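You operate a simulated robot arm through the tools that you are given. There is no shell and no other tool.

You run a simulated two-armed robot. Do the job below in one go: nothing can be reset, and whatever is moved stays where it is left.

## Task
Pick up the box labelled "clips" from the hook end of the daybed with one hand, pass it to the other hand and put it on the top of the pine tool stand. Set down upright: box.

The check looks at the end state, three seconds after you hand in, the way a careful person would. Anything else that was tipped, shoved, dropped, spilled or broken makes it a failure.

## Robot
Two 7-joint arms with two-finger parallel grippers on one trunk, on a base that drives. Base frame: it is fixed to the floor where the robot stands at the start and does not move with it; the origin is under the middle of the robot, x ahead of it, y to its left, z up. Lengths are in mm, angles in rad, forces in N, time in s.
The left shoulder is at the start at [124, 171, 1162], the right one opposite. With the tool pointing down near the work surface each hand reaches from about 100 to 800 mm from the robot's upright axis, wherever it stands, measured 20 degrees to its own side. Places, roughly: blue box, orange box, teal box [-250, 2500, 500]; top of the pine tool stand [4100, 1800, 700]. Payload 4.4 kg a hand.
The tool frame of a hand sits at the grasp point between the pads (the TCP): z along the fingers, y along the line on which they close. The tips reach 23 mm beyond it. The gripper opens to 94 mm. The fingers are 38 mm wide and 10 mm thick; the gripper's body (54 by 96 mm) begins 39 mm behind the TCP.
Orientation is that of the tool frame in the base frame, as a unit quaternion [x, y, z, w]. With the fingers straight down and closing along the base's y, the tool's x points along the base's -x, its y along +y and its z along -z.

## Interface
- The arms move only by the tool send_rows. It takes "left_motion", "right_motion" or both (then of equal length, played together; a hand with none holds still); each is a list of rows, each a list of 7 numbers: the shift along the base's x, y, z in units of 250 mm (1.0 is 250 mm), then the turn, a rotation vector about the base's x, y, z in units of 90 degrees (1.0 is 90 degrees), then the opening, from 0 (shut) to 1 (fully open). In form: [[dx, dy, dz, rx, ry, rz, claw], ...]. A call has 1 to 20 rows; each row is the pose to reach, as a shift and turn from the pose commanded when the call began. A call with a number of a shift or a turn outside -1 to 1 is refused whole. Rows are played at 5 a second. More than 50 mm and 0.15 rad between two rows, or a gripper value outside its range, and nothing of the call is played. Where a pose cannot be reached the arm comes as near as it can. A force on the tool above 40 N (or 10 N above the force at the start of the call, whichever is more), or a blocked arm, ends the call early, and 0.2 s more pass. The fingers move at their own pace (about 72 mm/s each) and stop on an object; they squeeze with about 32 N. The grip force told is the motor's: it shows also when the fingers shut on nothing. Time passes only in rows, and 0.2 s behind the last, so rows that repeat a pose let the fingers close. It gives the time, the measured TCP pose, the force on the tool (base axes), the opening and the grip force at its end, in the units of the frame above (readings bear some noise), with the torque about the TCP (base axes, N m) and any sound that the robot's microphone picked up.
- Cameras (640 x 400 px; columns grow to the right, rows downward): "scene" is now at [236.7, -17.9, 1293.3]; the picture's right is [-0.18, -0.98, 0.00], its down [-0.63, 0.12, -0.77] and it looks along [0.75, -0.14, -0.64] (base axes); focal length 264 px, centre (320, 200). "left" rides on the left gripper at [86, -16, -74] in its tool frame; the picture's right is [0.18, 0.98, 0.00], its down [-0.58, 0.11, -0.81] and it looks along [-0.79, 0.15, 0.59] (tool axes); focal length 243 px, centre (320, 200). "right" rides on the right gripper at [86, 16, -75] in its tool frame; the picture's right is [-0.18, 0.98, 0.00], its down [-0.58, -0.11, -0.81] and it looks along [-0.79, -0.15, 0.59] (tool axes); focal length 243 px, centre (320, 200). There is no depth. A picture from a camera that has moved, and an enlarged one, comes with that camera's place and axes in the base frame and with its lens.
- get_image(camera): a new picture of that camera. It takes no simulated time.
- raise_lower(by): slides the trunk up (or, below 0, down) by that many mm; the arms and the scene camera ride with it, the base frame stays. It gives what a move gives, with no picture.
- steer(legs): drives the robot by 1 to 6 legs, each [ahead, left, turn to the left] in mm, mm and rad, along the robot's own axes; the way and the turn of a leg run together, so that a leg with both is an arc; at most 1500 mm and 3.142 rad a leg. The arms and the cameras ride along, it lands a little off, and it stops where it bumps. It gives what a move gives.
- turn_head(pan, tilt): turns the head with the scene camera to pan (to the left, within 1.396 rad either way) and tilt (down, from -0.506 to 1.204), counted from straight ahead of the robot. It gives what a move gives.
- inspect(camera, box): a new picture of the part [left, top, right, bottom] of that camera's present view, enlarged. It takes no simulated time.
- job_done(): hands the job in; it is judged then, once.

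Nothing tells you exact positions but the pictures and the camera data. Unless the task says otherwise, let go and move clear before handing in.

The tools are called by a JSON object that holds its "name" and its "arguments". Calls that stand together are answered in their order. send_rows: Moves the arms, as the interface text tells. Its arguments: {"type":"object","properties":{"left_motion":{"type":"array"},"right_motion":{"type":"array"}},"required":[]} The other tools are called the same way: raise_lower (by) slides the trunk up or down; steer (legs) drives the base; turn_head (pan, tilt) turns the head that bears the scene camera; get_image (camera) takes a picture; inspect (camera, box) takes an enlarged picture of a part of a camera's view; job_done () hands the job in.

At the start:

```text
t: 0.0
left_tcp_pos: [572.7, 276.7, 851.3]
left_ee_rot: [0.0, 1.0, -0.001, 0.0]
left_ft_force: [-0.6, -0.8, 0.6]
left_ft_torque: [-0.02, 0.0, 0.03]
left_finger_gap: 94.1
left_grasp_force: 0.1
right_tcp_pos: [520.8, -271.5, 850.7]
right_ee_rot: [0.0, 1.0, 0.0, 0.0]
right_ft_force: [0.1, 0.1, -0.6]
right_ft_torque: [0.03, 0.01, 0.03]
right_finger_gap: 93.8
right_grasp_force: 0.0
trunk travel left (down, up): [-175.0, 213.0]
robot x, y, heading: [1.1, -3.7, 0.004]
head pan, tilt: [-0.183, 0.696]
```

scene: 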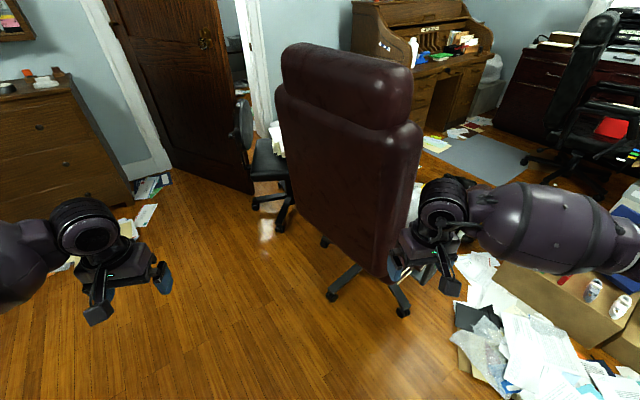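
right: 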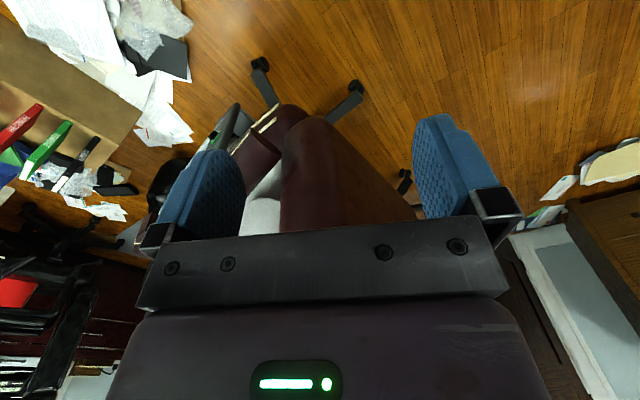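
left: 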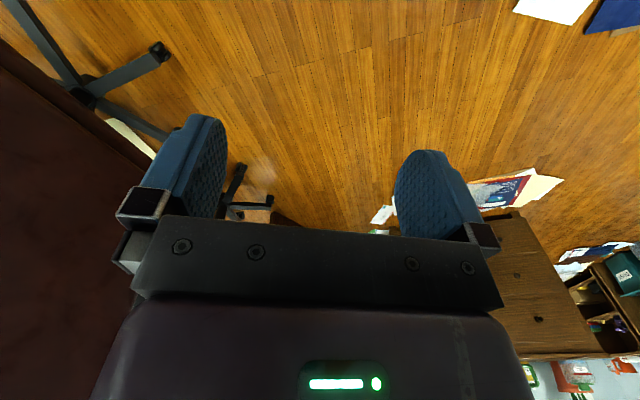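

I see an office with a brown chair straight ahead and a cabinet to the left; the daybed should be to my left at about [-250, 2500]. I'll turn the head to look around first.

{"name": "turn_head", "arguments": {"pan": 1.396, "tilt": 0.4}}

```text
t: 1.6
left_tcp_pos: [573.8, 276.3, 851.0]
left_ee_rot: [0.0, 1.0, 0.0, 0.0]
left_ft_force: [0.3, 1.0, 0.2]
left_ft_torque: [0.02, -0.03, 0.01]
left_finger_gap: 93.6
left_grasp_force: 0.0
right_tcp_pos: [520.0, -271.9, 851.3]
right_ee_rot: [0.0, 1.0, 0.0, 0.0]
right_ft_force: [0.7, 0.8, 0.7]
right_ft_torque: [0.01, -0.02, 0.01]
right_finger_gap: 93.9
right_grasp_force: 0.1
trunk travel left (down, up): [-175.0, 213.0]
robot x, y, heading: [-4.2, -1.1, 0.003]
head pan, tilt: [1.396, 0.4]
```

The head is now turned left; I take a picture of the daybed side.

{"name": "get_image", "arguments": {"camera": "scene"}}

```text
taken
camera scene: at [169.2, 88.9, 1319.8], right [0.98, -0.17, 0.0], down [-0.07, -0.38, -0.92], along [0.16, 0.91, -0.39], focal length 264 px, centre (320, 200)
```

scene: 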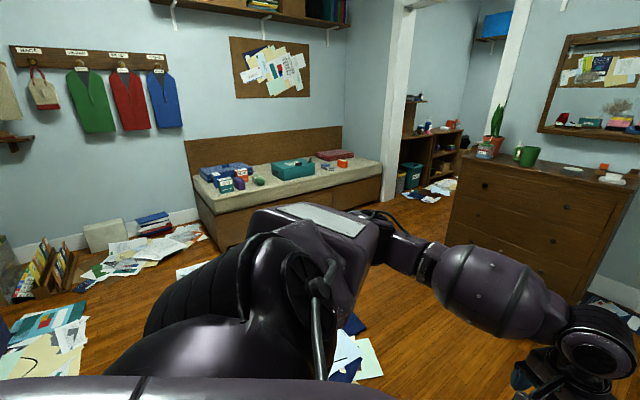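

I see the daybed against the far wall with boxes on it, and coat hooks near its left end. I'll enlarge the daybed and other parts.

{"name": "inspect", "arguments": {"camera": "scene", "box": [180, 140, 400, 260]}}

{"name": "inspect", "arguments": {"camera": "scene", "box": [190, 150, 280, 206]}}

{"name": "inspect", "arguments": {"camera": "scene", "box": [0, 200, 220, 340]}}

```text
2.91 times, centred on (290, 200) of scene
camera zoom: at [169.2, 88.9, 1319.8], right [0.98, -0.17, 0.0], down [-0.07, -0.38, -0.92], along [0.16, 0.91, -0.39], focal length 770 px, centre (407, 200)
```

zoom: 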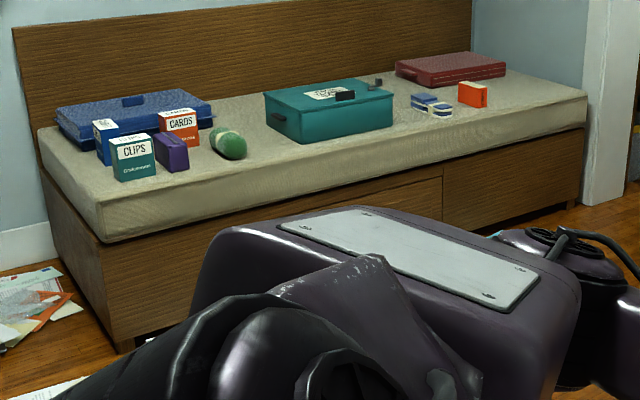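

```text
7.11 times, centred on (235, 178) of scene
camera zoom: at [169.2, 88.9, 1319.8], right [0.98, -0.17, 0.0], down [-0.07, -0.38, -0.92], along [0.16, 0.91, -0.39], focal length 1881 px, centre (924, 356)
```

zoom: 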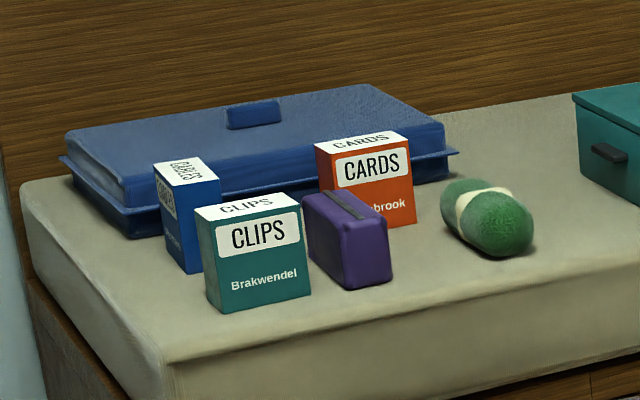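

```text
2.86 times, centred on (110, 270) of scene
camera zoom: at [169.2, 88.9, 1319.8], right [0.98, -0.17, 0.0], down [-0.07, -0.38, -0.92], along [0.16, 0.91, -0.39], focal length 756 px, centre (920, 0)
```

zoom: 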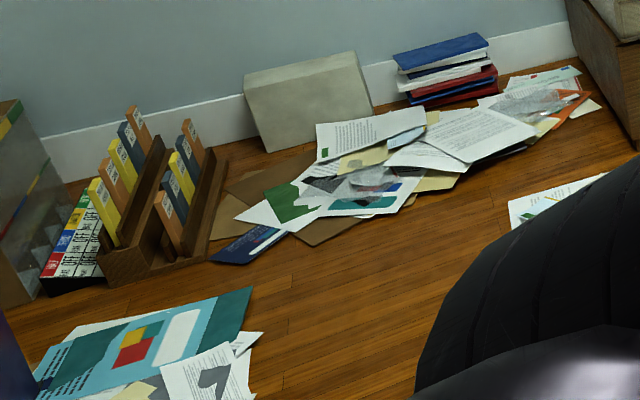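

The "clips" box is teal, at the left (hook) end of the daybed, close to a blue box, a purple block and an orange "cards" box. Now I'll look in the other directions to find the pine tool stand and a driving path.

{"name": "turn_head", "arguments": {"pan": 0.7, "tilt": 0.3}}

{"name": "get_image", "arguments": {"camera": "scene"}}

{"name": "turn_head", "arguments": {"pan": 0.1, "tilt": 0.3}}

{"name": "get_image", "arguments": {"camera": "scene"}}

{"name": "turn_head", "arguments": {"pan": -0.7, "tilt": 0.4}}

{"name": "get_image", "arguments": {"camera": "scene"}}

```text
t: 2.7
left_tcp_pos: [572.2, 276.6, 850.8]
left_ee_rot: [0.0, 1.0, 0.0, 0.0]
left_ft_force: [0.9, -0.1, -0.1]
left_ft_torque: [-0.04, 0.03, 0.0]
left_finger_gap: 93.9
left_grasp_force: 0.0
right_tcp_pos: [520.3, -269.7, 852.3]
right_ee_rot: [0.0, 1.0, 0.0, 0.0]
right_ft_force: [0.1, -0.6, 0.0]
right_ft_torque: [0.02, -0.02, -0.01]
right_finger_gap: 94.0
right_grasp_force: 0.2
trunk travel left (down, up): [-175.0, 213.0]
robot x, y, heading: [-4.5, -4.3, 0.001]
head pan, tilt: [0.7, 0.3]
```

```text
taken
camera scene: at [224.4, 57.9, 1329.0], right [0.64, -0.76, 0.0], down [-0.23, -0.19, -0.96], along [0.73, 0.62, -0.3], focal length 264 px, centre (320, 200)
```

scene: 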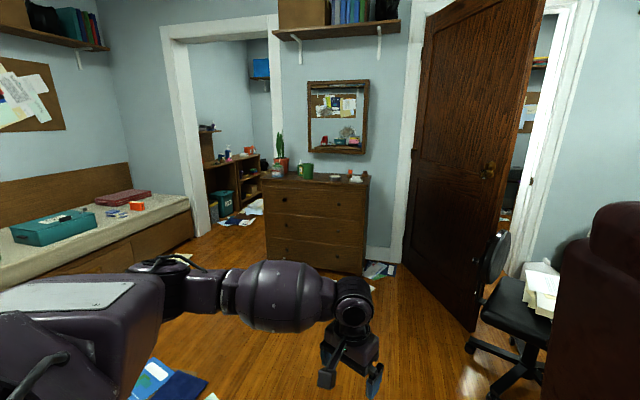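

```text
t: 3.7
left_tcp_pos: [572.8, 276.6, 850.2]
left_ee_rot: [0.0, 1.0, 0.0, 0.0]
left_ft_force: [0.2, 0.1, -0.6]
left_ft_torque: [-0.02, -0.02, 0.01]
left_finger_gap: 93.9
left_grasp_force: 0.0
right_tcp_pos: [521.2, -271.4, 850.4]
right_ee_rot: [-0.001, 1.0, 0.0, 0.0]
right_ft_force: [-0.4, -0.4, -0.9]
right_ft_torque: [-0.01, -0.02, -0.02]
right_finger_gap: 94.1
right_grasp_force: 0.1
trunk travel left (down, up): [-175.0, 213.0]
robot x, y, heading: [-2.5, -2.9, -0.001]
head pan, tilt: [0.099, 0.3]
```

```text
taken
camera scene: at [245.9, 7.1, 1329.0], right [0.1, -0.99, 0.0], down [-0.29, -0.03, -0.96], along [0.95, 0.1, -0.3], focal length 264 px, centre (320, 200)
```

scene: 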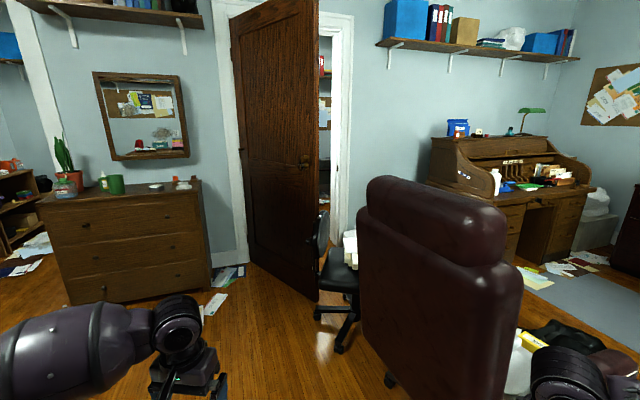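

```text
t: 4.8
left_tcp_pos: [573.1, 275.3, 849.8]
left_ee_rot: [-0.001, 1.0, 0.0, 0.0]
left_ft_force: [-0.6, 0.2, -0.3]
left_ft_torque: [0.02, 0.0, -0.02]
left_finger_gap: 93.9
left_grasp_force: 0.0
right_tcp_pos: [520.8, -271.3, 850.5]
right_ee_rot: [0.0, 1.0, 0.001, 0.0]
right_ft_force: [0.6, 0.9, 0.0]
right_ft_torque: [0.01, 0.01, 0.0]
right_finger_gap: 94.0
right_grasp_force: 0.0
trunk travel left (down, up): [-175.0, 213.0]
robot x, y, heading: [1.7, -0.8, 0.002]
head pan, tilt: [-0.7, 0.4]
```

```text
taken
camera scene: at [224.0, -61.9, 1319.8], right [-0.64, -0.77, 0.0], down [-0.3, 0.25, -0.92], along [0.71, -0.59, -0.39], focal length 264 px, centre (320, 200)
```

scene: 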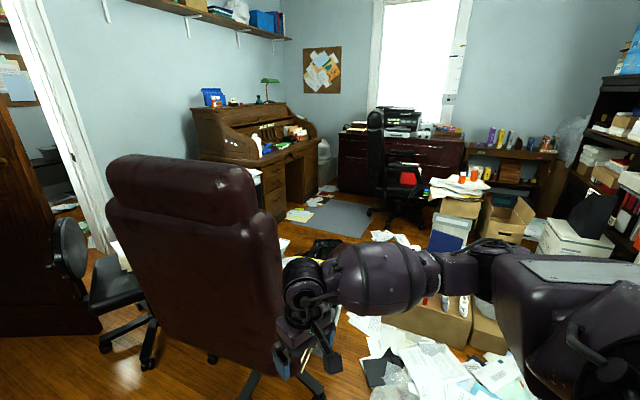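

The stand's place [4100, 1800] lies behind the wall with the dresser, so it's reached through one of the doorways. I'll zoom in on both openings.

{"name": "turn_head", "arguments": {"pan": 0.75, "tilt": 0.3}}

{"name": "inspect", "arguments": {"camera": "scene", "box": [180, 30, 400, 280]}}

{"name": "inspect", "arguments": {"camera": "scene", "box": [400, 0, 640, 330]}}

{"name": "inspect", "arguments": {"camera": "scene", "box": [200, 90, 300, 250]}}

```text
t: 6.4
left_tcp_pos: [573.6, 276.4, 851.7]
left_ee_rot: [0.0, 1.0, 0.0, 0.0]
left_ft_force: [0.1, -0.4, -0.2]
left_ft_torque: [-0.02, 0.02, 0.01]
left_finger_gap: 94.0
left_grasp_force: 0.1
right_tcp_pos: [520.7, -270.3, 851.0]
right_ee_rot: [0.0, 1.0, 0.0, 0.0]
right_ft_force: [-0.4, 0.2, -0.4]
right_ft_torque: [0.0, 0.01, -0.02]
right_finger_gap: 93.9
right_grasp_force: 0.0
trunk travel left (down, up): [-175.0, 213.0]
robot x, y, heading: [0.4, -2.1, -0.002]
head pan, tilt: [0.75, 0.3]
```

```text
1.60 times, centred on (290, 155) of scene
camera zoom: at [221.4, 61.3, 1329.0], right [0.68, -0.73, 0.0], down [-0.22, -0.2, -0.96], along [0.7, 0.65, -0.3], focal length 423 px, centre (368, 272)
```

zoom: 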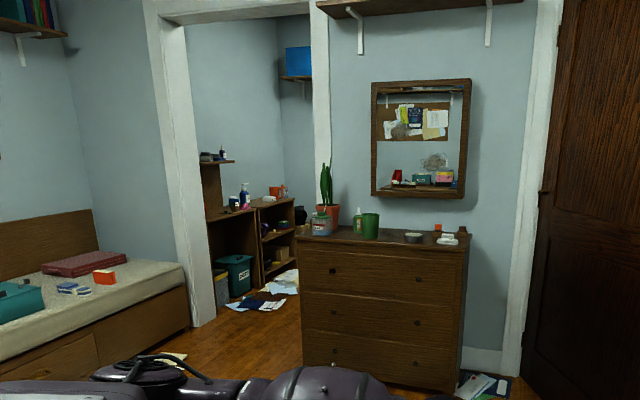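

```text
1.21 times, centred on (520, 165) of scene
camera zoom: at [221.4, 61.3, 1329.0], right [0.68, -0.73, 0.0], down [-0.22, -0.2, -0.96], along [0.7, 0.65, -0.3], focal length 321 px, centre (78, 242)
```

zoom: 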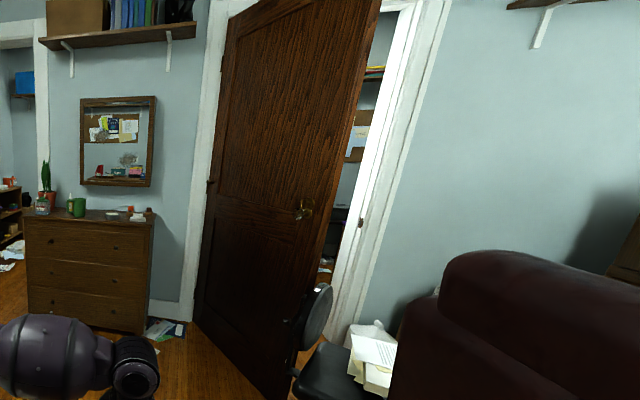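

```text
2.50 times, centred on (250, 170) of scene
camera zoom: at [221.4, 61.3, 1329.0], right [0.68, -0.73, 0.0], down [-0.22, -0.2, -0.96], along [0.7, 0.65, -0.3], focal length 661 px, centre (495, 275)
```

zoom: 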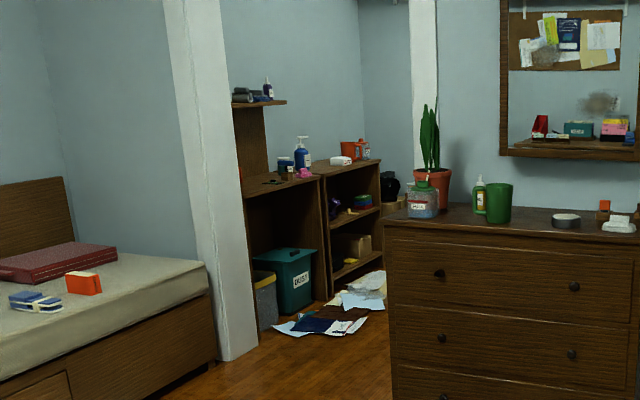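

The daybed runs diagonally (about 25° to my x axis), and an open doorway lies past its right end, leading to the back room where the stand must be. Before turning, I check both sides of me for clearance.

{"name": "turn_head", "arguments": {"pan": 1.396, "tilt": 0.8}}

{"name": "get_image", "arguments": {"camera": "scene"}}

{"name": "turn_head", "arguments": {"pan": -1.396, "tilt": 0.5}}

{"name": "get_image", "arguments": {"camera": "scene"}}

{"name": "turn_head", "arguments": {"pan": 0.0, "tilt": 1.0}}

{"name": "get_image", "arguments": {"camera": "scene"}}

```text
t: 7.4
left_tcp_pos: [573.0, 276.6, 851.2]
left_ee_rot: [0.0, 1.0, 0.0, 0.0]
left_ft_force: [0.0, 0.4, 0.5]
left_ft_torque: [-0.02, 0.01, 0.03]
left_finger_gap: 93.8
left_grasp_force: 0.1
right_tcp_pos: [521.0, -271.1, 850.8]
right_ee_rot: [0.001, 1.0, -0.001, 0.0]
right_ft_force: [0.1, 0.0, -0.2]
right_ft_torque: [0.01, -0.02, -0.02]
right_finger_gap: 94.0
right_grasp_force: 0.1
trunk travel left (down, up): [-175.0, 213.0]
robot x, y, heading: [3.6, -0.8, 0.001]
head pan, tilt: [1.396, 0.799]
```

```text
taken
camera scene: at [167.1, 77.2, 1284.7], right [0.98, -0.17, 0.0], down [-0.12, -0.71, -0.7], along [0.12, 0.69, -0.72], focal length 264 px, centre (320, 200)
```

scene: 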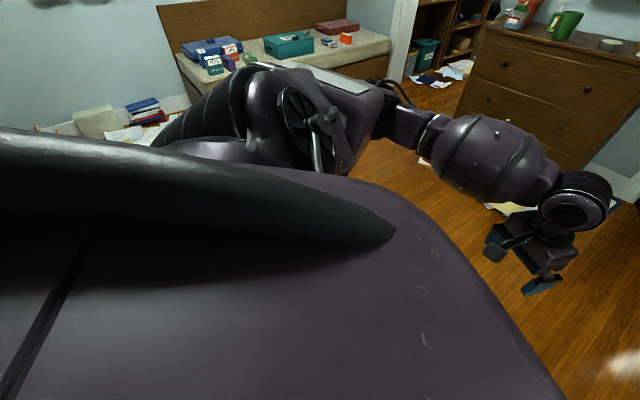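

```text
t: 9.9
left_tcp_pos: [572.2, 276.2, 851.7]
left_ee_rot: [0.0, 1.0, 0.0, -0.001]
left_ft_force: [-0.3, 0.7, -0.1]
left_ft_torque: [-0.02, -0.03, -0.02]
left_finger_gap: 94.0
left_grasp_force: 0.1
right_tcp_pos: [519.6, -271.0, 851.5]
right_ee_rot: [-0.001, 1.0, 0.0, 0.0]
right_ft_force: [0.6, -0.2, 0.2]
right_ft_torque: [-0.03, 0.0, 0.0]
right_finger_gap: 94.1
right_grasp_force: 0.1
trunk travel left (down, up): [-175.0, 213.0]
robot x, y, heading: [1.4, -1.2, -0.001]
head pan, tilt: [-1.396, 0.499]
```

```text
taken
camera scene: at [168.9, -91.9, 1310.6], right [-0.98, -0.17, 0.0], down [-0.08, 0.47, -0.88], along [0.15, -0.86, -0.48], focal length 264 px, centre (320, 200)
```

scene: 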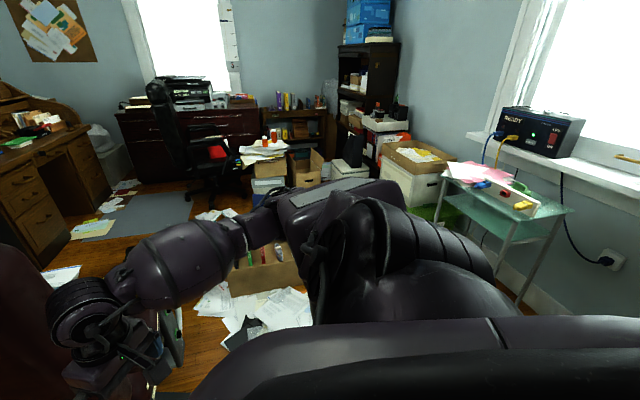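

```text
t: 11.4
left_tcp_pos: [572.6, 275.1, 851.5]
left_ee_rot: [0.0, 1.0, 0.0, 0.0]
left_ft_force: [-0.1, -0.5, 0.6]
left_ft_torque: [-0.03, -0.01, -0.02]
left_finger_gap: 93.9
left_grasp_force: 0.2
right_tcp_pos: [519.3, -270.7, 851.7]
right_ee_rot: [0.0, 1.0, 0.0, 0.0]
right_ft_force: [0.0, -0.1, -0.5]
right_ft_torque: [-0.01, 0.03, 0.01]
right_finger_gap: 94.0
right_grasp_force: 0.0
trunk travel left (down, up): [-175.0, 213.0]
robot x, y, heading: [0.8, 2.7, -0.003]
head pan, tilt: [0.0, 1.0]
```

```text
taken
camera scene: at [222.7, -2.4, 1269.6], right [0.0, -1.0, 0.0], down [-0.84, 0.0, -0.54], along [0.54, 0.0, -0.84], focal length 264 px, centre (320, 200)
```

scene: 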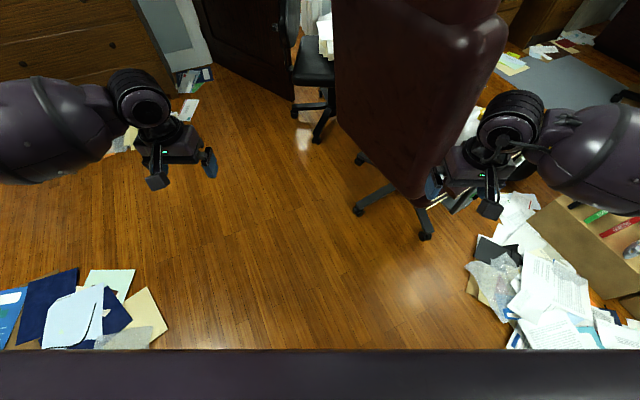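

The right gripper looks close to the brown chair. I'll enlarge that region to judge the gap before moving anything.

{"name": "inspect", "arguments": {"camera": "scene", "box": [360, 60, 560, 260]}}

{"name": "inspect", "arguments": {"camera": "right", "box": [120, 60, 520, 310]}}

```text
2.00 times, centred on (460, 160) of scene
camera zoom: at [222.7, -2.4, 1269.6], right [0.0, -1.0, 0.0], down [-0.84, 0.0, -0.54], along [0.54, 0.0, -0.84], focal length 529 px, centre (40, 280)
```

zoom: 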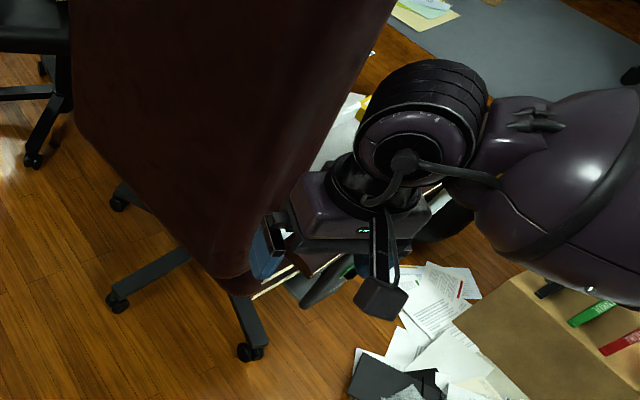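

```text
1.60 times, centred on (320, 185) of right
camera zoom: at [433.5, -254.0, 924.3], right [0.18, 0.98, 0.0], down [0.58, -0.11, 0.81], along [0.79, -0.15, -0.59], focal length 388 px, centre (320, 224)
```

zoom: 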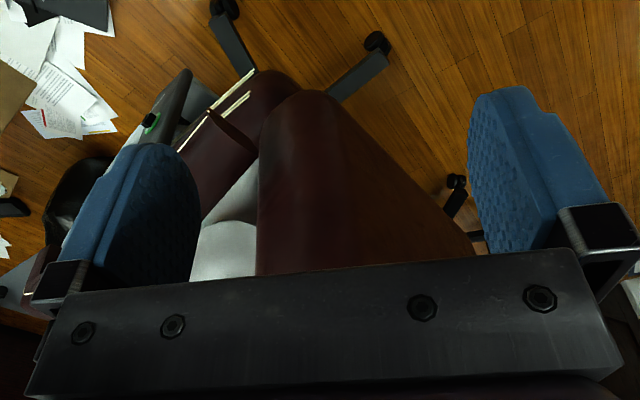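

The chair's nearest edge is around x≈780, farther than my hands reach, so turning left in place is safe. I'll turn in a first step and look further round.

{"name": "steer", "arguments": {"legs": [[0, 0, 0.9]]}}

{"name": "turn_head", "arguments": {"pan": 1.3, "tilt": 0.4}}

{"name": "get_image", "arguments": {"camera": "scene"}}

```text
t: 14.2
left_tcp_pos: [130.4, 621.9, 850.9]
left_ee_rot: [-0.442, 0.897, 0.0, 0.0]
left_ft_force: [-0.2, -0.2, 0.1]
left_ft_torque: [0.02, -0.02, -0.01]
left_finger_gap: 94.0
left_grasp_force: 0.0
right_tcp_pos: [531.8, 247.9, 851.7]
right_ee_rot: [-0.442, 0.897, 0.0, 0.001]
right_ft_force: [-0.2, -0.7, 0.7]
right_ft_torque: [0.03, -0.03, 0.01]
right_finger_gap: 93.8
right_grasp_force: 0.2
trunk travel left (down, up): [-175.0, 213.0]
robot x, y, heading: [-0.8, 3.0, 0.915]
head pan, tilt: [0.0, 1.0]
```

```text
t: 15.7
left_tcp_pos: [131.0, 623.1, 851.4]
left_ee_rot: [-0.441, 0.897, -0.001, 0.0]
left_ft_force: [-0.4, -0.5, 0.7]
left_ft_torque: [0.01, 0.0, 0.02]
left_finger_gap: 94.0
left_grasp_force: 0.0
right_tcp_pos: [532.7, 247.1, 850.6]
right_ee_rot: [-0.441, 0.897, 0.0, 0.0]
right_ft_force: [0.2, 0.0, 0.5]
right_ft_torque: [0.01, -0.02, -0.01]
right_finger_gap: 94.1
right_grasp_force: 0.0
trunk travel left (down, up): [-175.0, 213.0]
robot x, y, heading: [-2.6, 0.5, 0.916]
head pan, tilt: [1.3, 0.4]
```

```text
taken
camera scene: at [38.0, 192.8, 1319.8], right [0.8, 0.6, 0.0], down [0.23, -0.31, -0.92], along [-0.55, 0.74, -0.39], focal length 264 px, centre (320, 200)
```

scene: 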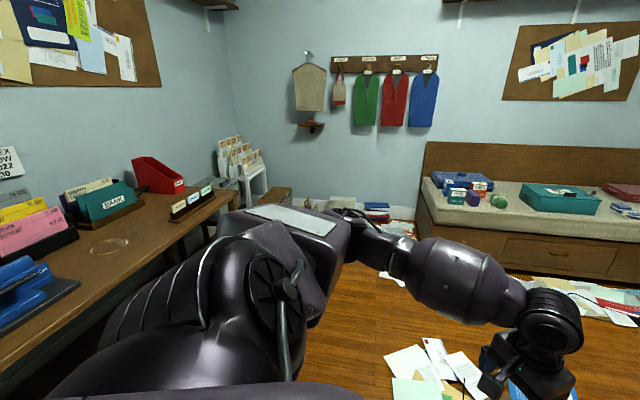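

There's a desk along the left wall, about 650 mm away, that I must keep clear of; the daybed is ahead-left. I'll turn the rest so I face the daybed squarely.

{"name": "steer", "arguments": {"legs": [[0, 0, 1.085]]}}

{"name": "turn_head", "arguments": {"pan": 0.0, "tilt": 0.5}}

{"name": "get_image", "arguments": {"camera": "scene"}}

{"name": "turn_head", "arguments": {"pan": -0.2, "tilt": 0.9}}

{"name": "get_image", "arguments": {"camera": "scene"}}

```text
t: 18.8
left_tcp_pos: [-488.8, 406.7, 851.2]
left_ee_rot: [0.841, -0.542, -0.001, 0.0]
left_ft_force: [1.1, -0.1, -0.2]
left_ft_torque: [0.04, -0.06, 0.01]
left_finger_gap: 93.9
left_grasp_force: 0.1
right_tcp_pos: [31.7, 584.5, 850.8]
right_ee_rot: [0.841, -0.541, -0.001, 0.0]
right_ft_force: [0.1, -0.5, -0.3]
right_ft_torque: [0.01, 0.03, 0.02]
right_finger_gap: 93.9
right_grasp_force: 0.0
trunk travel left (down, up): [-175.0, 213.0]
robot x, y, heading: [2.2, -3.7, 1.997]
head pan, tilt: [1.3, 0.4]
```

```text
t: 20.2
left_tcp_pos: [-490.7, 405.4, 850.2]
left_ee_rot: [0.841, -0.541, 0.0, 0.0]
left_ft_force: [-0.3, -0.5, 0.0]
left_ft_torque: [0.01, 0.0, 0.04]
left_finger_gap: 94.0
left_grasp_force: 0.0
right_tcp_pos: [31.4, 585.7, 850.8]
right_ee_rot: [0.841, -0.542, 0.0, 0.0]
right_ft_force: [-0.1, 0.4, -0.9]
right_ft_torque: [0.0, 0.01, -0.03]
right_finger_gap: 93.9
right_grasp_force: 0.0
trunk travel left (down, up): [-175.0, 213.0]
robot x, y, heading: [-4.3, 2.2, 1.998]
head pan, tilt: [0.0, 0.499]
```

```text
taken
camera scene: at [-101.0, 219.4, 1310.7], right [0.91, 0.42, 0.0], down [0.2, -0.44, -0.88], along [-0.36, 0.8, -0.48], focal length 264 px, centre (320, 200)
```

scene: 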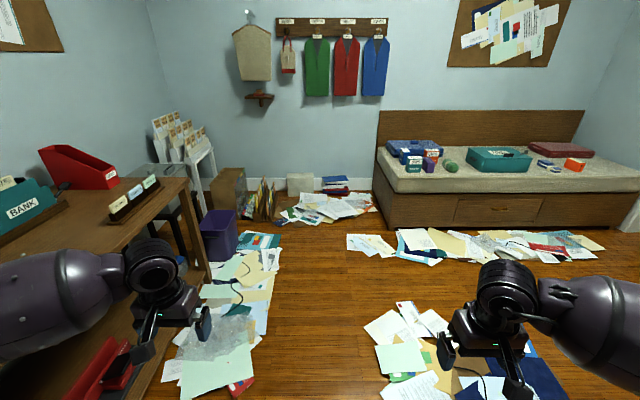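

```text
t: 21.1
left_tcp_pos: [-488.4, 406.2, 851.1]
left_ee_rot: [0.841, -0.54, 0.0, 0.0]
left_ft_force: [-0.4, -0.2, 0.3]
left_ft_torque: [0.0, -0.02, 0.0]
left_finger_gap: 93.9
left_grasp_force: 0.1
right_tcp_pos: [31.1, 586.7, 850.4]
right_ee_rot: [0.841, -0.541, 0.0, 0.0]
right_ft_force: [0.1, -1.0, 0.0]
right_ft_torque: [-0.01, 0.02, 0.0]
right_finger_gap: 94.3
right_grasp_force: 0.1
trunk travel left (down, up): [-175.0, 213.0]
robot x, y, heading: [1.6, -2.2, 1.998]
head pan, tilt: [-0.201, 0.901]
```

```text
taken
camera scene: at [-80.2, 210.3, 1276.8], right [0.97, 0.23, 0.0], down [0.18, -0.76, -0.62], along [-0.14, 0.61, -0.78], focal length 264 px, centre (320, 200)
```

scene: 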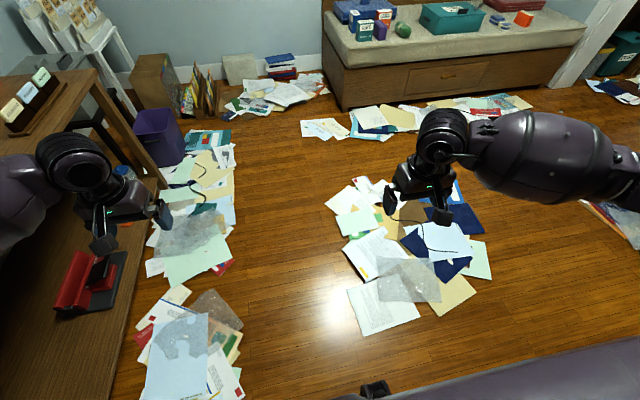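

I'm facing the daybed; loose papers lie in patches, leaving a clear lane straight ahead and another lane along the front of the daybed. I'll drive ahead along the lane, then sideways to the right to stand in front of the hook end.

{"name": "steer", "arguments": {"legs": [[1480, 0, 0]]}}

{"name": "turn_head", "arguments": {"pan": -0.6, "tilt": 0.6}}

{"name": "get_image", "arguments": {"camera": "scene"}}

```text
t: 28.6
left_tcp_pos: [-1087.8, 1794.9, 851.8]
left_ee_rot: [0.834, -0.551, 0.0, 0.0]
left_ft_force: [0.9, -0.4, -0.1]
left_ft_torque: [0.01, -0.01, -0.02]
left_finger_gap: 94.0
left_grasp_force: 0.2
right_tcp_pos: [-563.5, 1963.3, 851.7]
right_ee_rot: [0.834, -0.551, 0.0, -0.001]
right_ft_force: [-0.2, 0.5, -0.3]
right_ft_torque: [0.0, 0.01, -0.03]
right_finger_gap: 94.1
right_grasp_force: 0.0
trunk travel left (down, up): [-175.0, 213.0]
robot x, y, heading: [-607.2, 1377.5, 1.971]
head pan, tilt: [-0.201, 0.901]
```

```text
t: 29.4
left_tcp_pos: [-1086.4, 1796.0, 850.5]
left_ee_rot: [0.834, -0.551, 0.0, 0.0]
left_ft_force: [-0.1, 0.0, -0.8]
left_ft_torque: [-0.02, 0.0, 0.01]
left_finger_gap: 93.8
left_grasp_force: 0.2
right_tcp_pos: [-563.6, 1962.5, 850.8]
right_ee_rot: [0.835, -0.551, 0.001, 0.0]
right_ft_force: [-0.4, -0.2, 0.0]
right_ft_torque: [-0.01, 0.04, 0.0]
right_finger_gap: 93.8
right_grasp_force: 0.2
trunk travel left (down, up): [-175.0, 213.0]
robot x, y, heading: [-606.4, 1375.3, 1.971]
head pan, tilt: [-0.6, 0.6]
```

```text
taken
camera scene: at [-650.9, 1601.8, 1301.5], right [0.98, -0.19, 0.0], down [-0.11, -0.55, -0.82], along [0.16, 0.81, -0.57], focal length 264 px, centre (320, 200)
```

scene: 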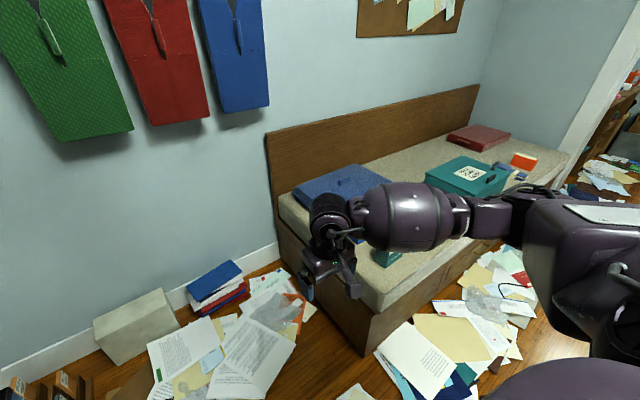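

I'm left of the daybed's hook end. Now I shift right so the box is in front of me.

{"name": "steer", "arguments": {"legs": [[40, -600, 0.03]]}}

{"name": "turn_head", "arguments": {"pan": 0.0, "tilt": 0.8}}

{"name": "get_image", "arguments": {"camera": "scene"}}

{"name": "get_image", "arguments": {"camera": "left"}}

{"name": "get_image", "arguments": {"camera": "right"}}

```text
t: 35.3
left_tcp_pos: [-556.0, 2065.2, 851.9]
left_ee_rot: [0.842, -0.54, 0.001, 0.0]
left_ft_force: [0.8, 0.3, 0.2]
left_ft_torque: [0.04, 0.03, 0.0]
left_finger_gap: 94.1
left_grasp_force: 0.1
right_tcp_pos: [-37.1, 2247.3, 850.4]
right_ee_rot: [0.842, -0.54, 0.0, 0.0]
right_ft_force: [0.0, -0.8, 0.3]
right_ft_torque: [0.02, 0.01, 0.0]
right_finger_gap: 94.2
right_grasp_force: 0.0
trunk travel left (down, up): [-175.0, 213.0]
robot x, y, heading: [-67.9, 1660.1, 2.001]
head pan, tilt: [-0.6, 0.6]
```

```text
t: 36.3
left_tcp_pos: [-555.9, 2065.6, 851.4]
left_ee_rot: [0.842, -0.539, 0.0, 0.0]
left_ft_force: [-0.7, 0.7, -0.9]
left_ft_torque: [0.01, -0.01, 0.01]
left_finger_gap: 94.3
left_grasp_force: 0.0
right_tcp_pos: [-37.7, 2247.7, 850.6]
right_ee_rot: [0.842, -0.54, 0.0, 0.0]
right_ft_force: [-1.1, 0.0, -0.1]
right_ft_torque: [-0.01, -0.03, 0.01]
right_finger_gap: 93.9
right_grasp_force: 0.1
trunk travel left (down, up): [-175.0, 213.0]
robot x, y, heading: [-69.6, 1661.2, 2.0]
head pan, tilt: [0.0, 0.799]
```

```text
taken
camera scene: at [-163.4, 1870.5, 1284.7], right [0.91, 0.42, 0.0], down [0.3, -0.65, -0.7], along [-0.29, 0.63, -0.72], focal length 264 px, centre (320, 200)
```

scene: 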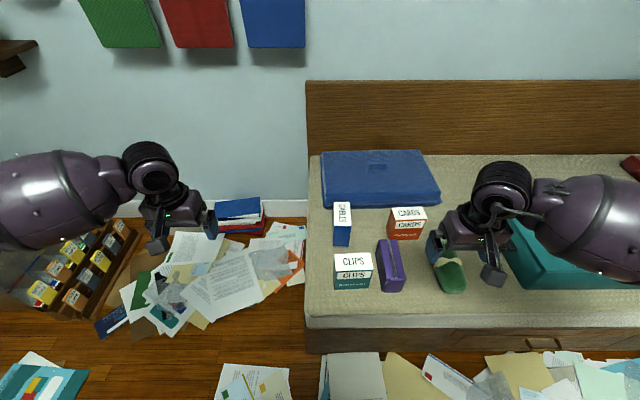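

```text
taken
camera left: at [-504.8, 1993.4, 925.0], right [-0.82, -0.58, 0.0], down [-0.34, 0.48, 0.81], along [-0.47, 0.66, -0.59], focal length 243 px, centre (320, 200)
```

left: 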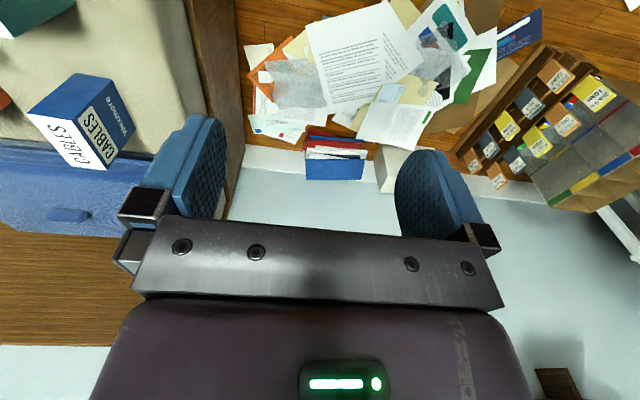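

```text
taken
camera right: at [-16.0, 2162.1, 924.3], right [-0.97, -0.24, 0.0], down [-0.14, 0.57, 0.81], along [-0.2, 0.78, -0.59], focal length 243 px, centre (320, 200)
```

right: 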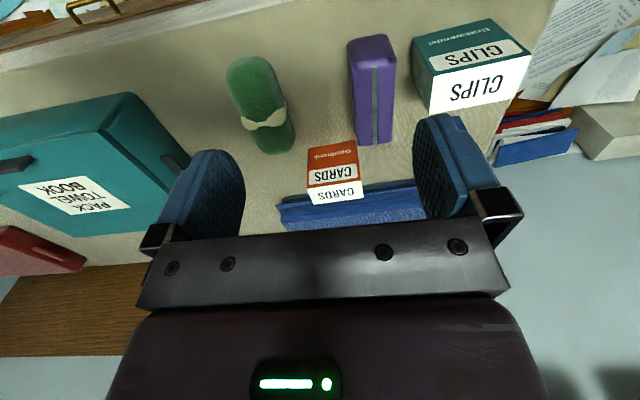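

I can now see the layout clearly: clips in front, cables behind-left of it, purple block close on its right. I'll enlarge for precise measurement.

{"name": "inspect", "arguments": {"camera": "scene", "box": [310, 190, 430, 310]}}

{"name": "inspect", "arguments": {"camera": "right", "box": [330, 0, 550, 140]}}

```text
3.33 times, centred on (370, 250) of scene
camera zoom: at [-163.4, 1870.5, 1284.7], right [0.91, 0.42, 0.0], down [0.3, -0.65, -0.7], along [-0.29, 0.63, -0.72], focal length 882 px, centre (153, 33)
```

zoom: 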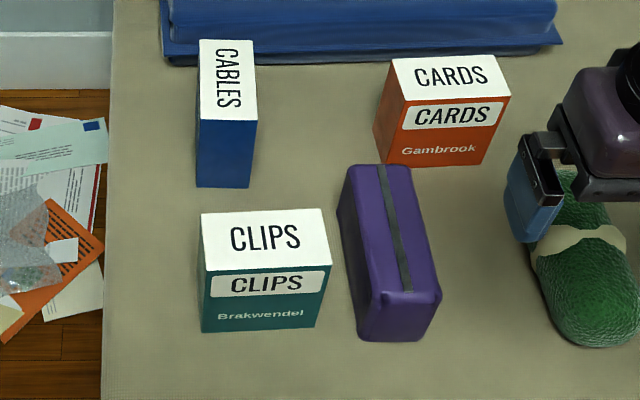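

```text
2.86 times, centred on (440, 70) of right
camera zoom: at [-16.0, 2162.1, 924.3], right [-0.97, -0.24, 0.0], down [-0.14, 0.57, 0.81], along [-0.2, 0.78, -0.59], focal length 693 px, centre (-23, 571)
```

zoom: 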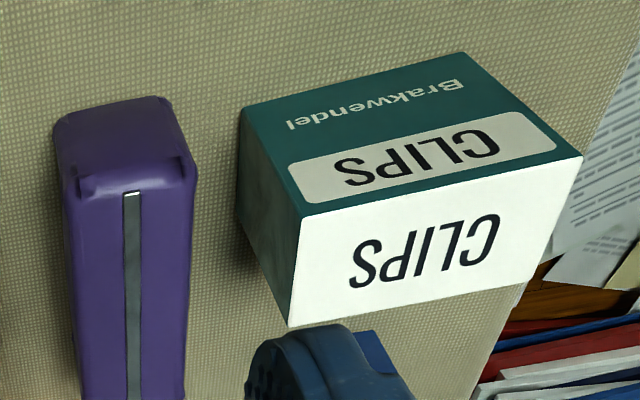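

The clips box looks about 107 × 57 × 102 mm with its top near z≈622. I'll enlarge more to refine its corners and yaw.

{"name": "inspect", "arguments": {"camera": "scene", "box": [328, 246, 380, 294]}}

{"name": "inspect", "arguments": {"camera": "right", "box": [400, 10, 540, 120]}}

```text
8.33 times, centred on (354, 270) of scene
camera zoom: at [-163.4, 1870.5, 1284.7], right [0.91, 0.42, 0.0], down [0.3, -0.65, -0.7], along [-0.29, 0.63, -0.72], focal length 2204 px, centre (37, -383)
```

zoom: 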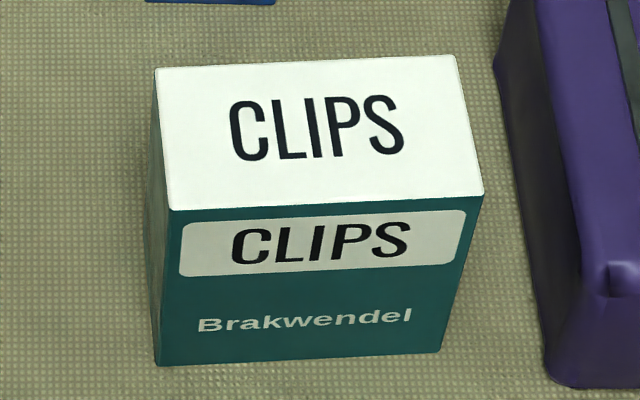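

```text
3.64 times, centred on (470, 65) of right
camera zoom: at [-16.0, 2162.1, 924.3], right [-0.97, -0.24, 0.0], down [-0.14, 0.57, 0.81], along [-0.2, 0.78, -0.59], focal length 882 px, centre (-226, 691)
```

zoom: 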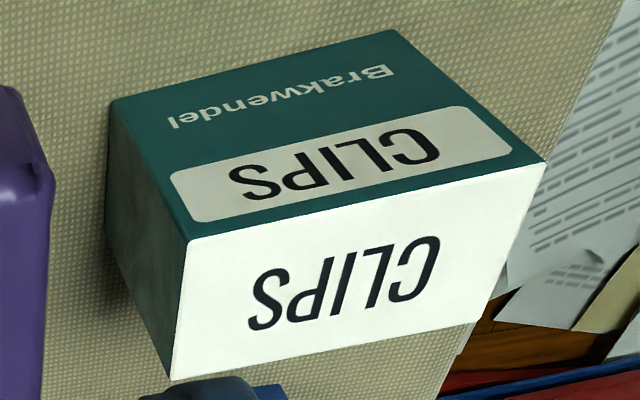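

The box centre is about (-242, 2268), top z≈628, yaw 27.4°, roughly 105 × 54 × 113 mm. Plan: left hand grasps its free left side with a tilt, then the right hand takes it vertically from above. I first shift the base right so the box is comfortably in front of the left arm.

{"name": "steer", "arguments": {"legs": [[0, -220, 0]]}}

{"name": "get_image", "arguments": {"camera": "scene"}}

```text
t: 38.8
left_tcp_pos: [-356.9, 2158.1, 850.6]
left_ee_rot: [0.842, -0.539, 0.0, 0.0]
left_ft_force: [0.2, 0.1, -0.2]
left_ft_torque: [0.0, 0.01, -0.03]
left_finger_gap: 93.9
left_grasp_force: 0.0
right_tcp_pos: [161.3, 2338.3, 850.9]
right_ee_rot: [0.842, -0.539, 0.001, 0.0]
right_ft_force: [-0.2, 0.6, 0.7]
right_ft_torque: [0.01, 0.03, 0.02]
right_finger_gap: 93.9
right_grasp_force: 0.1
trunk travel left (down, up): [-175.0, 213.0]
robot x, y, heading: [134.2, 1749.4, 1.998]
head pan, tilt: [0.0, 0.799]
```

```text
taken
camera scene: at [36.2, 1962.3, 1284.7], right [0.91, 0.42, 0.0], down [0.3, -0.65, -0.7], along [-0.29, 0.63, -0.72], focal length 264 px, centre (320, 200)
```

scene: 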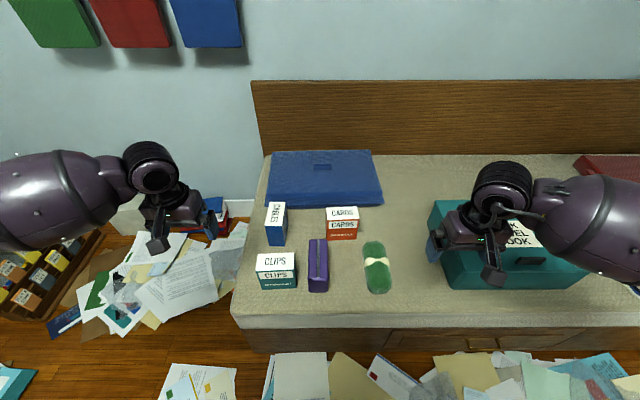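

I rotate the left hand about the vertical by about -87° so it closes along the box's thin side, staying high above everything.

{"name": "send_rows", "arguments": {"left_motion": [[0, 0, 0, 0, 0, -0.08, 1], [0, 0, 0, 0, 0, -0.16, 1], [0, 0, 0, 0, 0, -0.24, 1], [0, 0, 0, 0, 0, -0.32, 1], [0, 0, 0, 0, 0, -0.4, 1], [0, 0, 0, 0, 0, -0.48, 1], [0, 0, 0, 0, 0, -0.56, 1], [0, 0, 0, 0, 0, -0.64, 1], [0, 0, 0, 0, 0, -0.72, 1], [0, 0, 0, 0, 0, -0.8, 1], [0, 0, 0, 0, 0, -0.88, 1], [0, 0, 0, 0, 0, -0.968, 1], [0, 0, 0, 0, 0, -0.968, 1]]}}

{"name": "get_image", "arguments": {"camera": "scene"}}

{"name": "get_image", "arguments": {"camera": "left"}}

```text
t: 41.6
left_tcp_pos: [-357.0, 2157.9, 850.2]
left_ee_rot: [-0.237, 0.971, 0.001, 0.001]
left_ft_force: [-0.3, 0.4, 0.5]
left_ft_torque: [0.03, 0.02, 0.0]
left_finger_gap: 93.8
left_grasp_force: 0.2
right_tcp_pos: [162.1, 2337.6, 849.2]
right_ee_rot: [0.842, -0.54, 0.0, 0.0]
right_ft_force: [0.4, 0.3, 0.6]
right_ft_torque: [0.02, 0.02, 0.0]
right_finger_gap: 94.1
right_grasp_force: 0.2
trunk travel left (down, up): [-175.0, 213.0]
robot x, y, heading: [135.1, 1752.6, 2.002]
head pan, tilt: [0.0, 0.799]
```

```text
taken
camera scene: at [36.0, 1962.2, 1284.7], right [0.91, 0.42, 0.0], down [0.3, -0.65, -0.7], along [-0.29, 0.63, -0.72], focal length 264 px, centre (320, 200)
```

scene: 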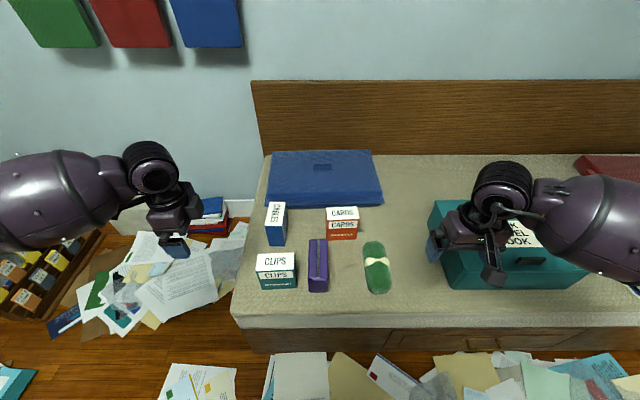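

```text
taken
camera left: at [-425.8, 2103.0, 925.1], right [-0.62, 0.79, 0.0], down [0.47, 0.36, 0.81], along [0.63, 0.5, -0.59], focal length 243 px, centre (320, 200)
```

left: 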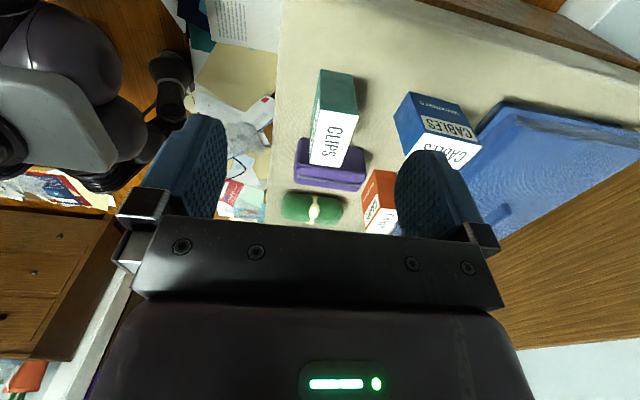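

The rotation worked: the left hand now closes along the box's depth direction. I'll use this left camera's side view to cross-check the box position.

{"name": "inspect", "arguments": {"camera": "left", "box": [280, 50, 400, 180]}}

{"name": "inspect", "arguments": {"camera": "scene", "box": [248, 196, 344, 300]}}

```text
3.08 times, centred on (340, 115) of left
camera zoom: at [-425.8, 2103.0, 925.1], right [-0.62, 0.79, 0.0], down [0.47, 0.36, 0.81], along [0.63, 0.5, -0.59], focal length 746 px, centre (258, 462)
```

zoom: 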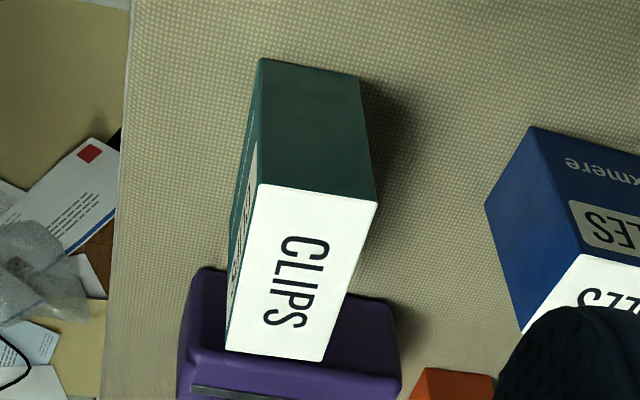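

```text
3.85 times, centred on (296, 248) of scene
camera zoom: at [36.0, 1962.2, 1284.7], right [0.91, 0.42, 0.0], down [0.3, -0.65, -0.7], along [-0.29, 0.63, -0.72], focal length 1017 px, centre (412, 15)
```

zoom: 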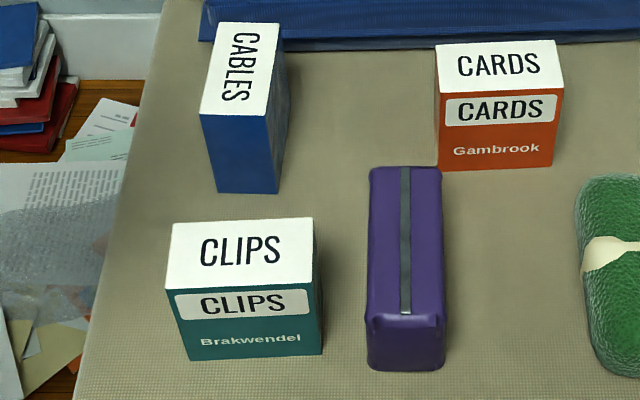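

All three cameras agree: box centre ≈ (-242, 2270), top ≈ 631, surface ≈ 514. I now tilt the left hand 30° (fingers pointing down and to the right) and move to a pre-grasp point up-left of the box.

{"name": "send_rows", "arguments": {"left_motion": [[0.007, 0.039, -0.06, 0.0256, -0.0493, 0, 1], [0.015, 0.077, -0.13, 0.0511, -0.0987, 0, 1], [0.022, 0.116, -0.21, 0.0767, -0.148, 0, 1], [0.029, 0.155, -0.3, 0.1022, -0.1973, 0, 1], [0.037, 0.193, -0.39, 0.1278, -0.2467, 0, 1], [0.044, 0.232, -0.484, 0.1533, -0.296, 0, 1], [0.044, 0.232, -0.484, 0.1533, -0.296, 0, 1]]}}

{"name": "get_image", "arguments": {"camera": "scene"}}

{"name": "get_image", "arguments": {"camera": "left"}}

```text
t: 43.2
left_tcp_pos: [-346.7, 2216.2, 731.8]
left_ee_rot: [-0.23, 0.938, 0.062, 0.252]
left_ft_force: [-0.1, -0.5, -0.3]
left_ft_torque: [-0.04, 0.03, -0.01]
left_finger_gap: 93.8
left_grasp_force: 0.1
right_tcp_pos: [163.3, 2338.8, 851.0]
right_ee_rot: [0.842, -0.54, 0.0, 0.0]
right_ft_force: [0.1, -0.5, -0.6]
right_ft_torque: [0.02, 0.03, -0.02]
right_finger_gap: 93.7
right_grasp_force: 0.1
trunk travel left (down, up): [-175.0, 213.0]
robot x, y, heading: [133.6, 1750.2, 2.003]
head pan, tilt: [0.0, 0.799]
```

```text
taken
camera scene: at [36.1, 1961.9, 1284.8], right [0.91, 0.42, 0.0], down [0.3, -0.65, -0.7], along [-0.29, 0.63, -0.72], focal length 264 px, centre (320, 200)
```

scene: 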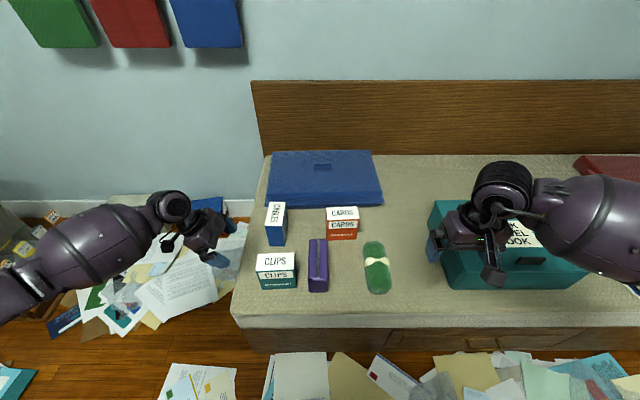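

```text
taken
camera left: at [-437.0, 2148.8, 752.3], right [-0.6, 0.8, -0.09], down [0.04, 0.14, 0.99], along [0.8, 0.59, -0.11], focal length 243 px, centre (320, 200)
```

left: 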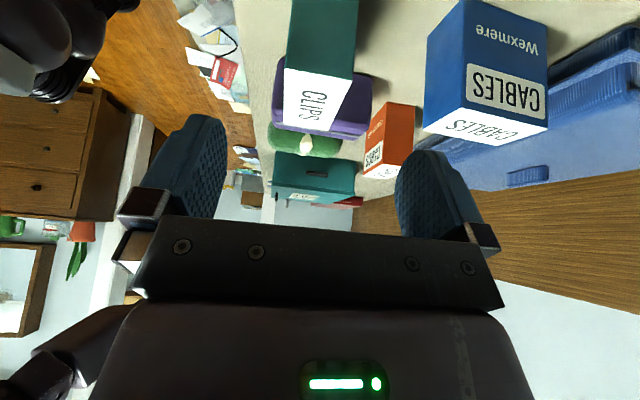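

The hand is at the pre-grasp point. I'll enlarge the left view to check that the box is centred between the fingers.

{"name": "inspect", "arguments": {"camera": "left", "box": [180, 0, 440, 162]}}

{"name": "inspect", "arguments": {"camera": "scene", "box": [150, 180, 310, 300]}}

```text
2.46 times, centred on (310, 81) of left
camera zoom: at [-437.0, 2148.8, 752.3], right [-0.6, 0.8, -0.09], down [0.04, 0.14, 0.99], along [0.8, 0.59, -0.11], focal length 597 px, centre (345, 493)
```

zoom: 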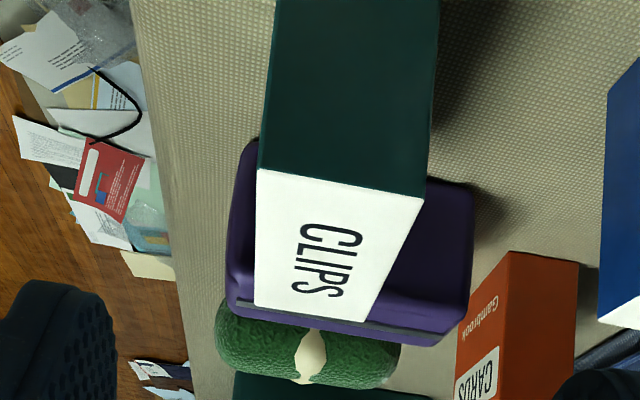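

```text
3.33 times, centred on (230, 240) of scene
camera zoom: at [36.1, 1961.9, 1284.8], right [0.91, 0.42, 0.0], down [0.3, -0.65, -0.7], along [-0.29, 0.63, -0.72], focal length 882 px, centre (620, 67)
```

zoom: 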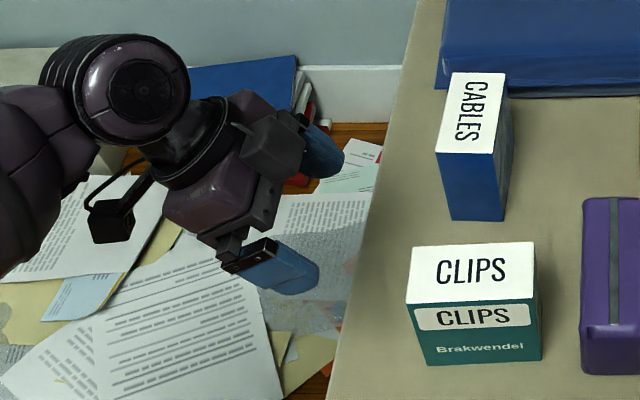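

The box is centred between the fingers within about 1 mm, 117 mm to the right along its width direction. I advance along the finger direction to the grasp depth.

{"name": "send_rows", "arguments": {"left_motion": [[0.044, 0.023, -0.087, 0, 0, 0, 1], [0.089, 0.046, -0.173, 0, 0, 0, 1], [0.133, 0.069, -0.26, 0, 0, 0, 1], [0.178, 0.092, -0.347, 0, 0, 0, 1], [0.222, 0.115, -0.433, 0, 0, 0, 1], [0.2664, 0.138, -0.52, 0, 0, 0, 1], [0.2664, 0.138, -0.52, 0, 0, 0, 1]]}}

{"name": "inspect", "arguments": {"camera": "scene", "box": [180, 180, 340, 310]}}

{"name": "get_image", "arguments": {"camera": "left"}}

```text
t: 44.8
left_tcp_pos: [-280.4, 2248.9, 600.7]
left_ee_rot: [-0.231, 0.938, 0.061, 0.251]
left_ft_force: [-0.2, -0.4, 0.8]
left_ft_torque: [-0.02, 0.0, 0.04]
left_finger_gap: 94.2
left_grasp_force: 0.0
right_tcp_pos: [161.9, 2338.0, 851.3]
right_ee_rot: [0.842, -0.54, 0.0, 0.0]
right_ft_force: [-0.2, 0.3, 0.4]
right_ft_torque: [0.0, 0.0, 0.0]
right_finger_gap: 93.9
right_grasp_force: 0.2
trunk travel left (down, up): [-175.0, 213.0]
robot x, y, heading: [130.9, 1753.5, 2.005]
head pan, tilt: [0.0, 0.799]
```

```text
3.08 times, centred on (260, 245) of scene
camera zoom: at [36.0, 1962.0, 1284.8], right [0.91, 0.42, 0.0], down [0.3, -0.65, -0.7], along [-0.29, 0.63, -0.72], focal length 814 px, centre (505, 62)
```

zoom: 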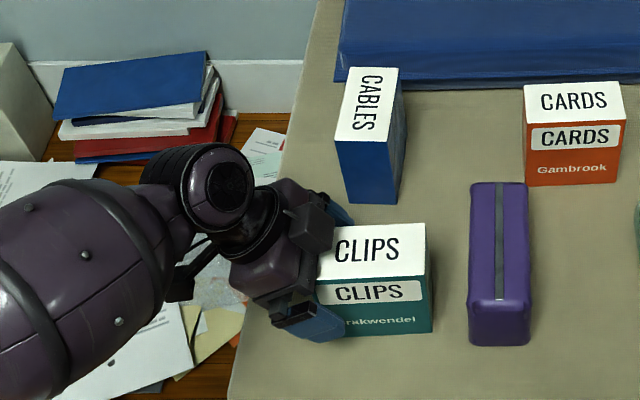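

```text
taken
camera left: at [-371.4, 2182.4, 622.5], right [-0.6, 0.8, -0.09], down [0.04, 0.14, 0.99], along [0.8, 0.59, -0.12], focal length 243 px, centre (320, 200)
```

left: 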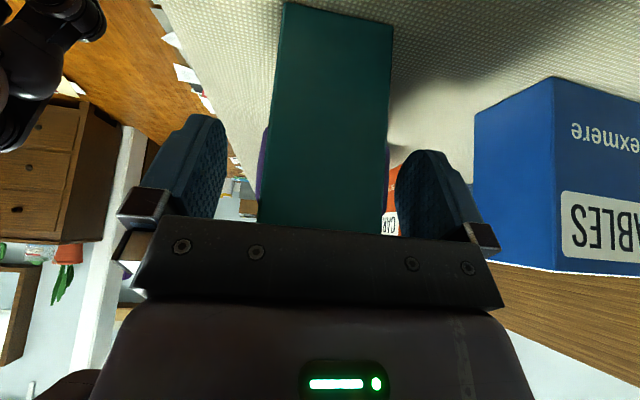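

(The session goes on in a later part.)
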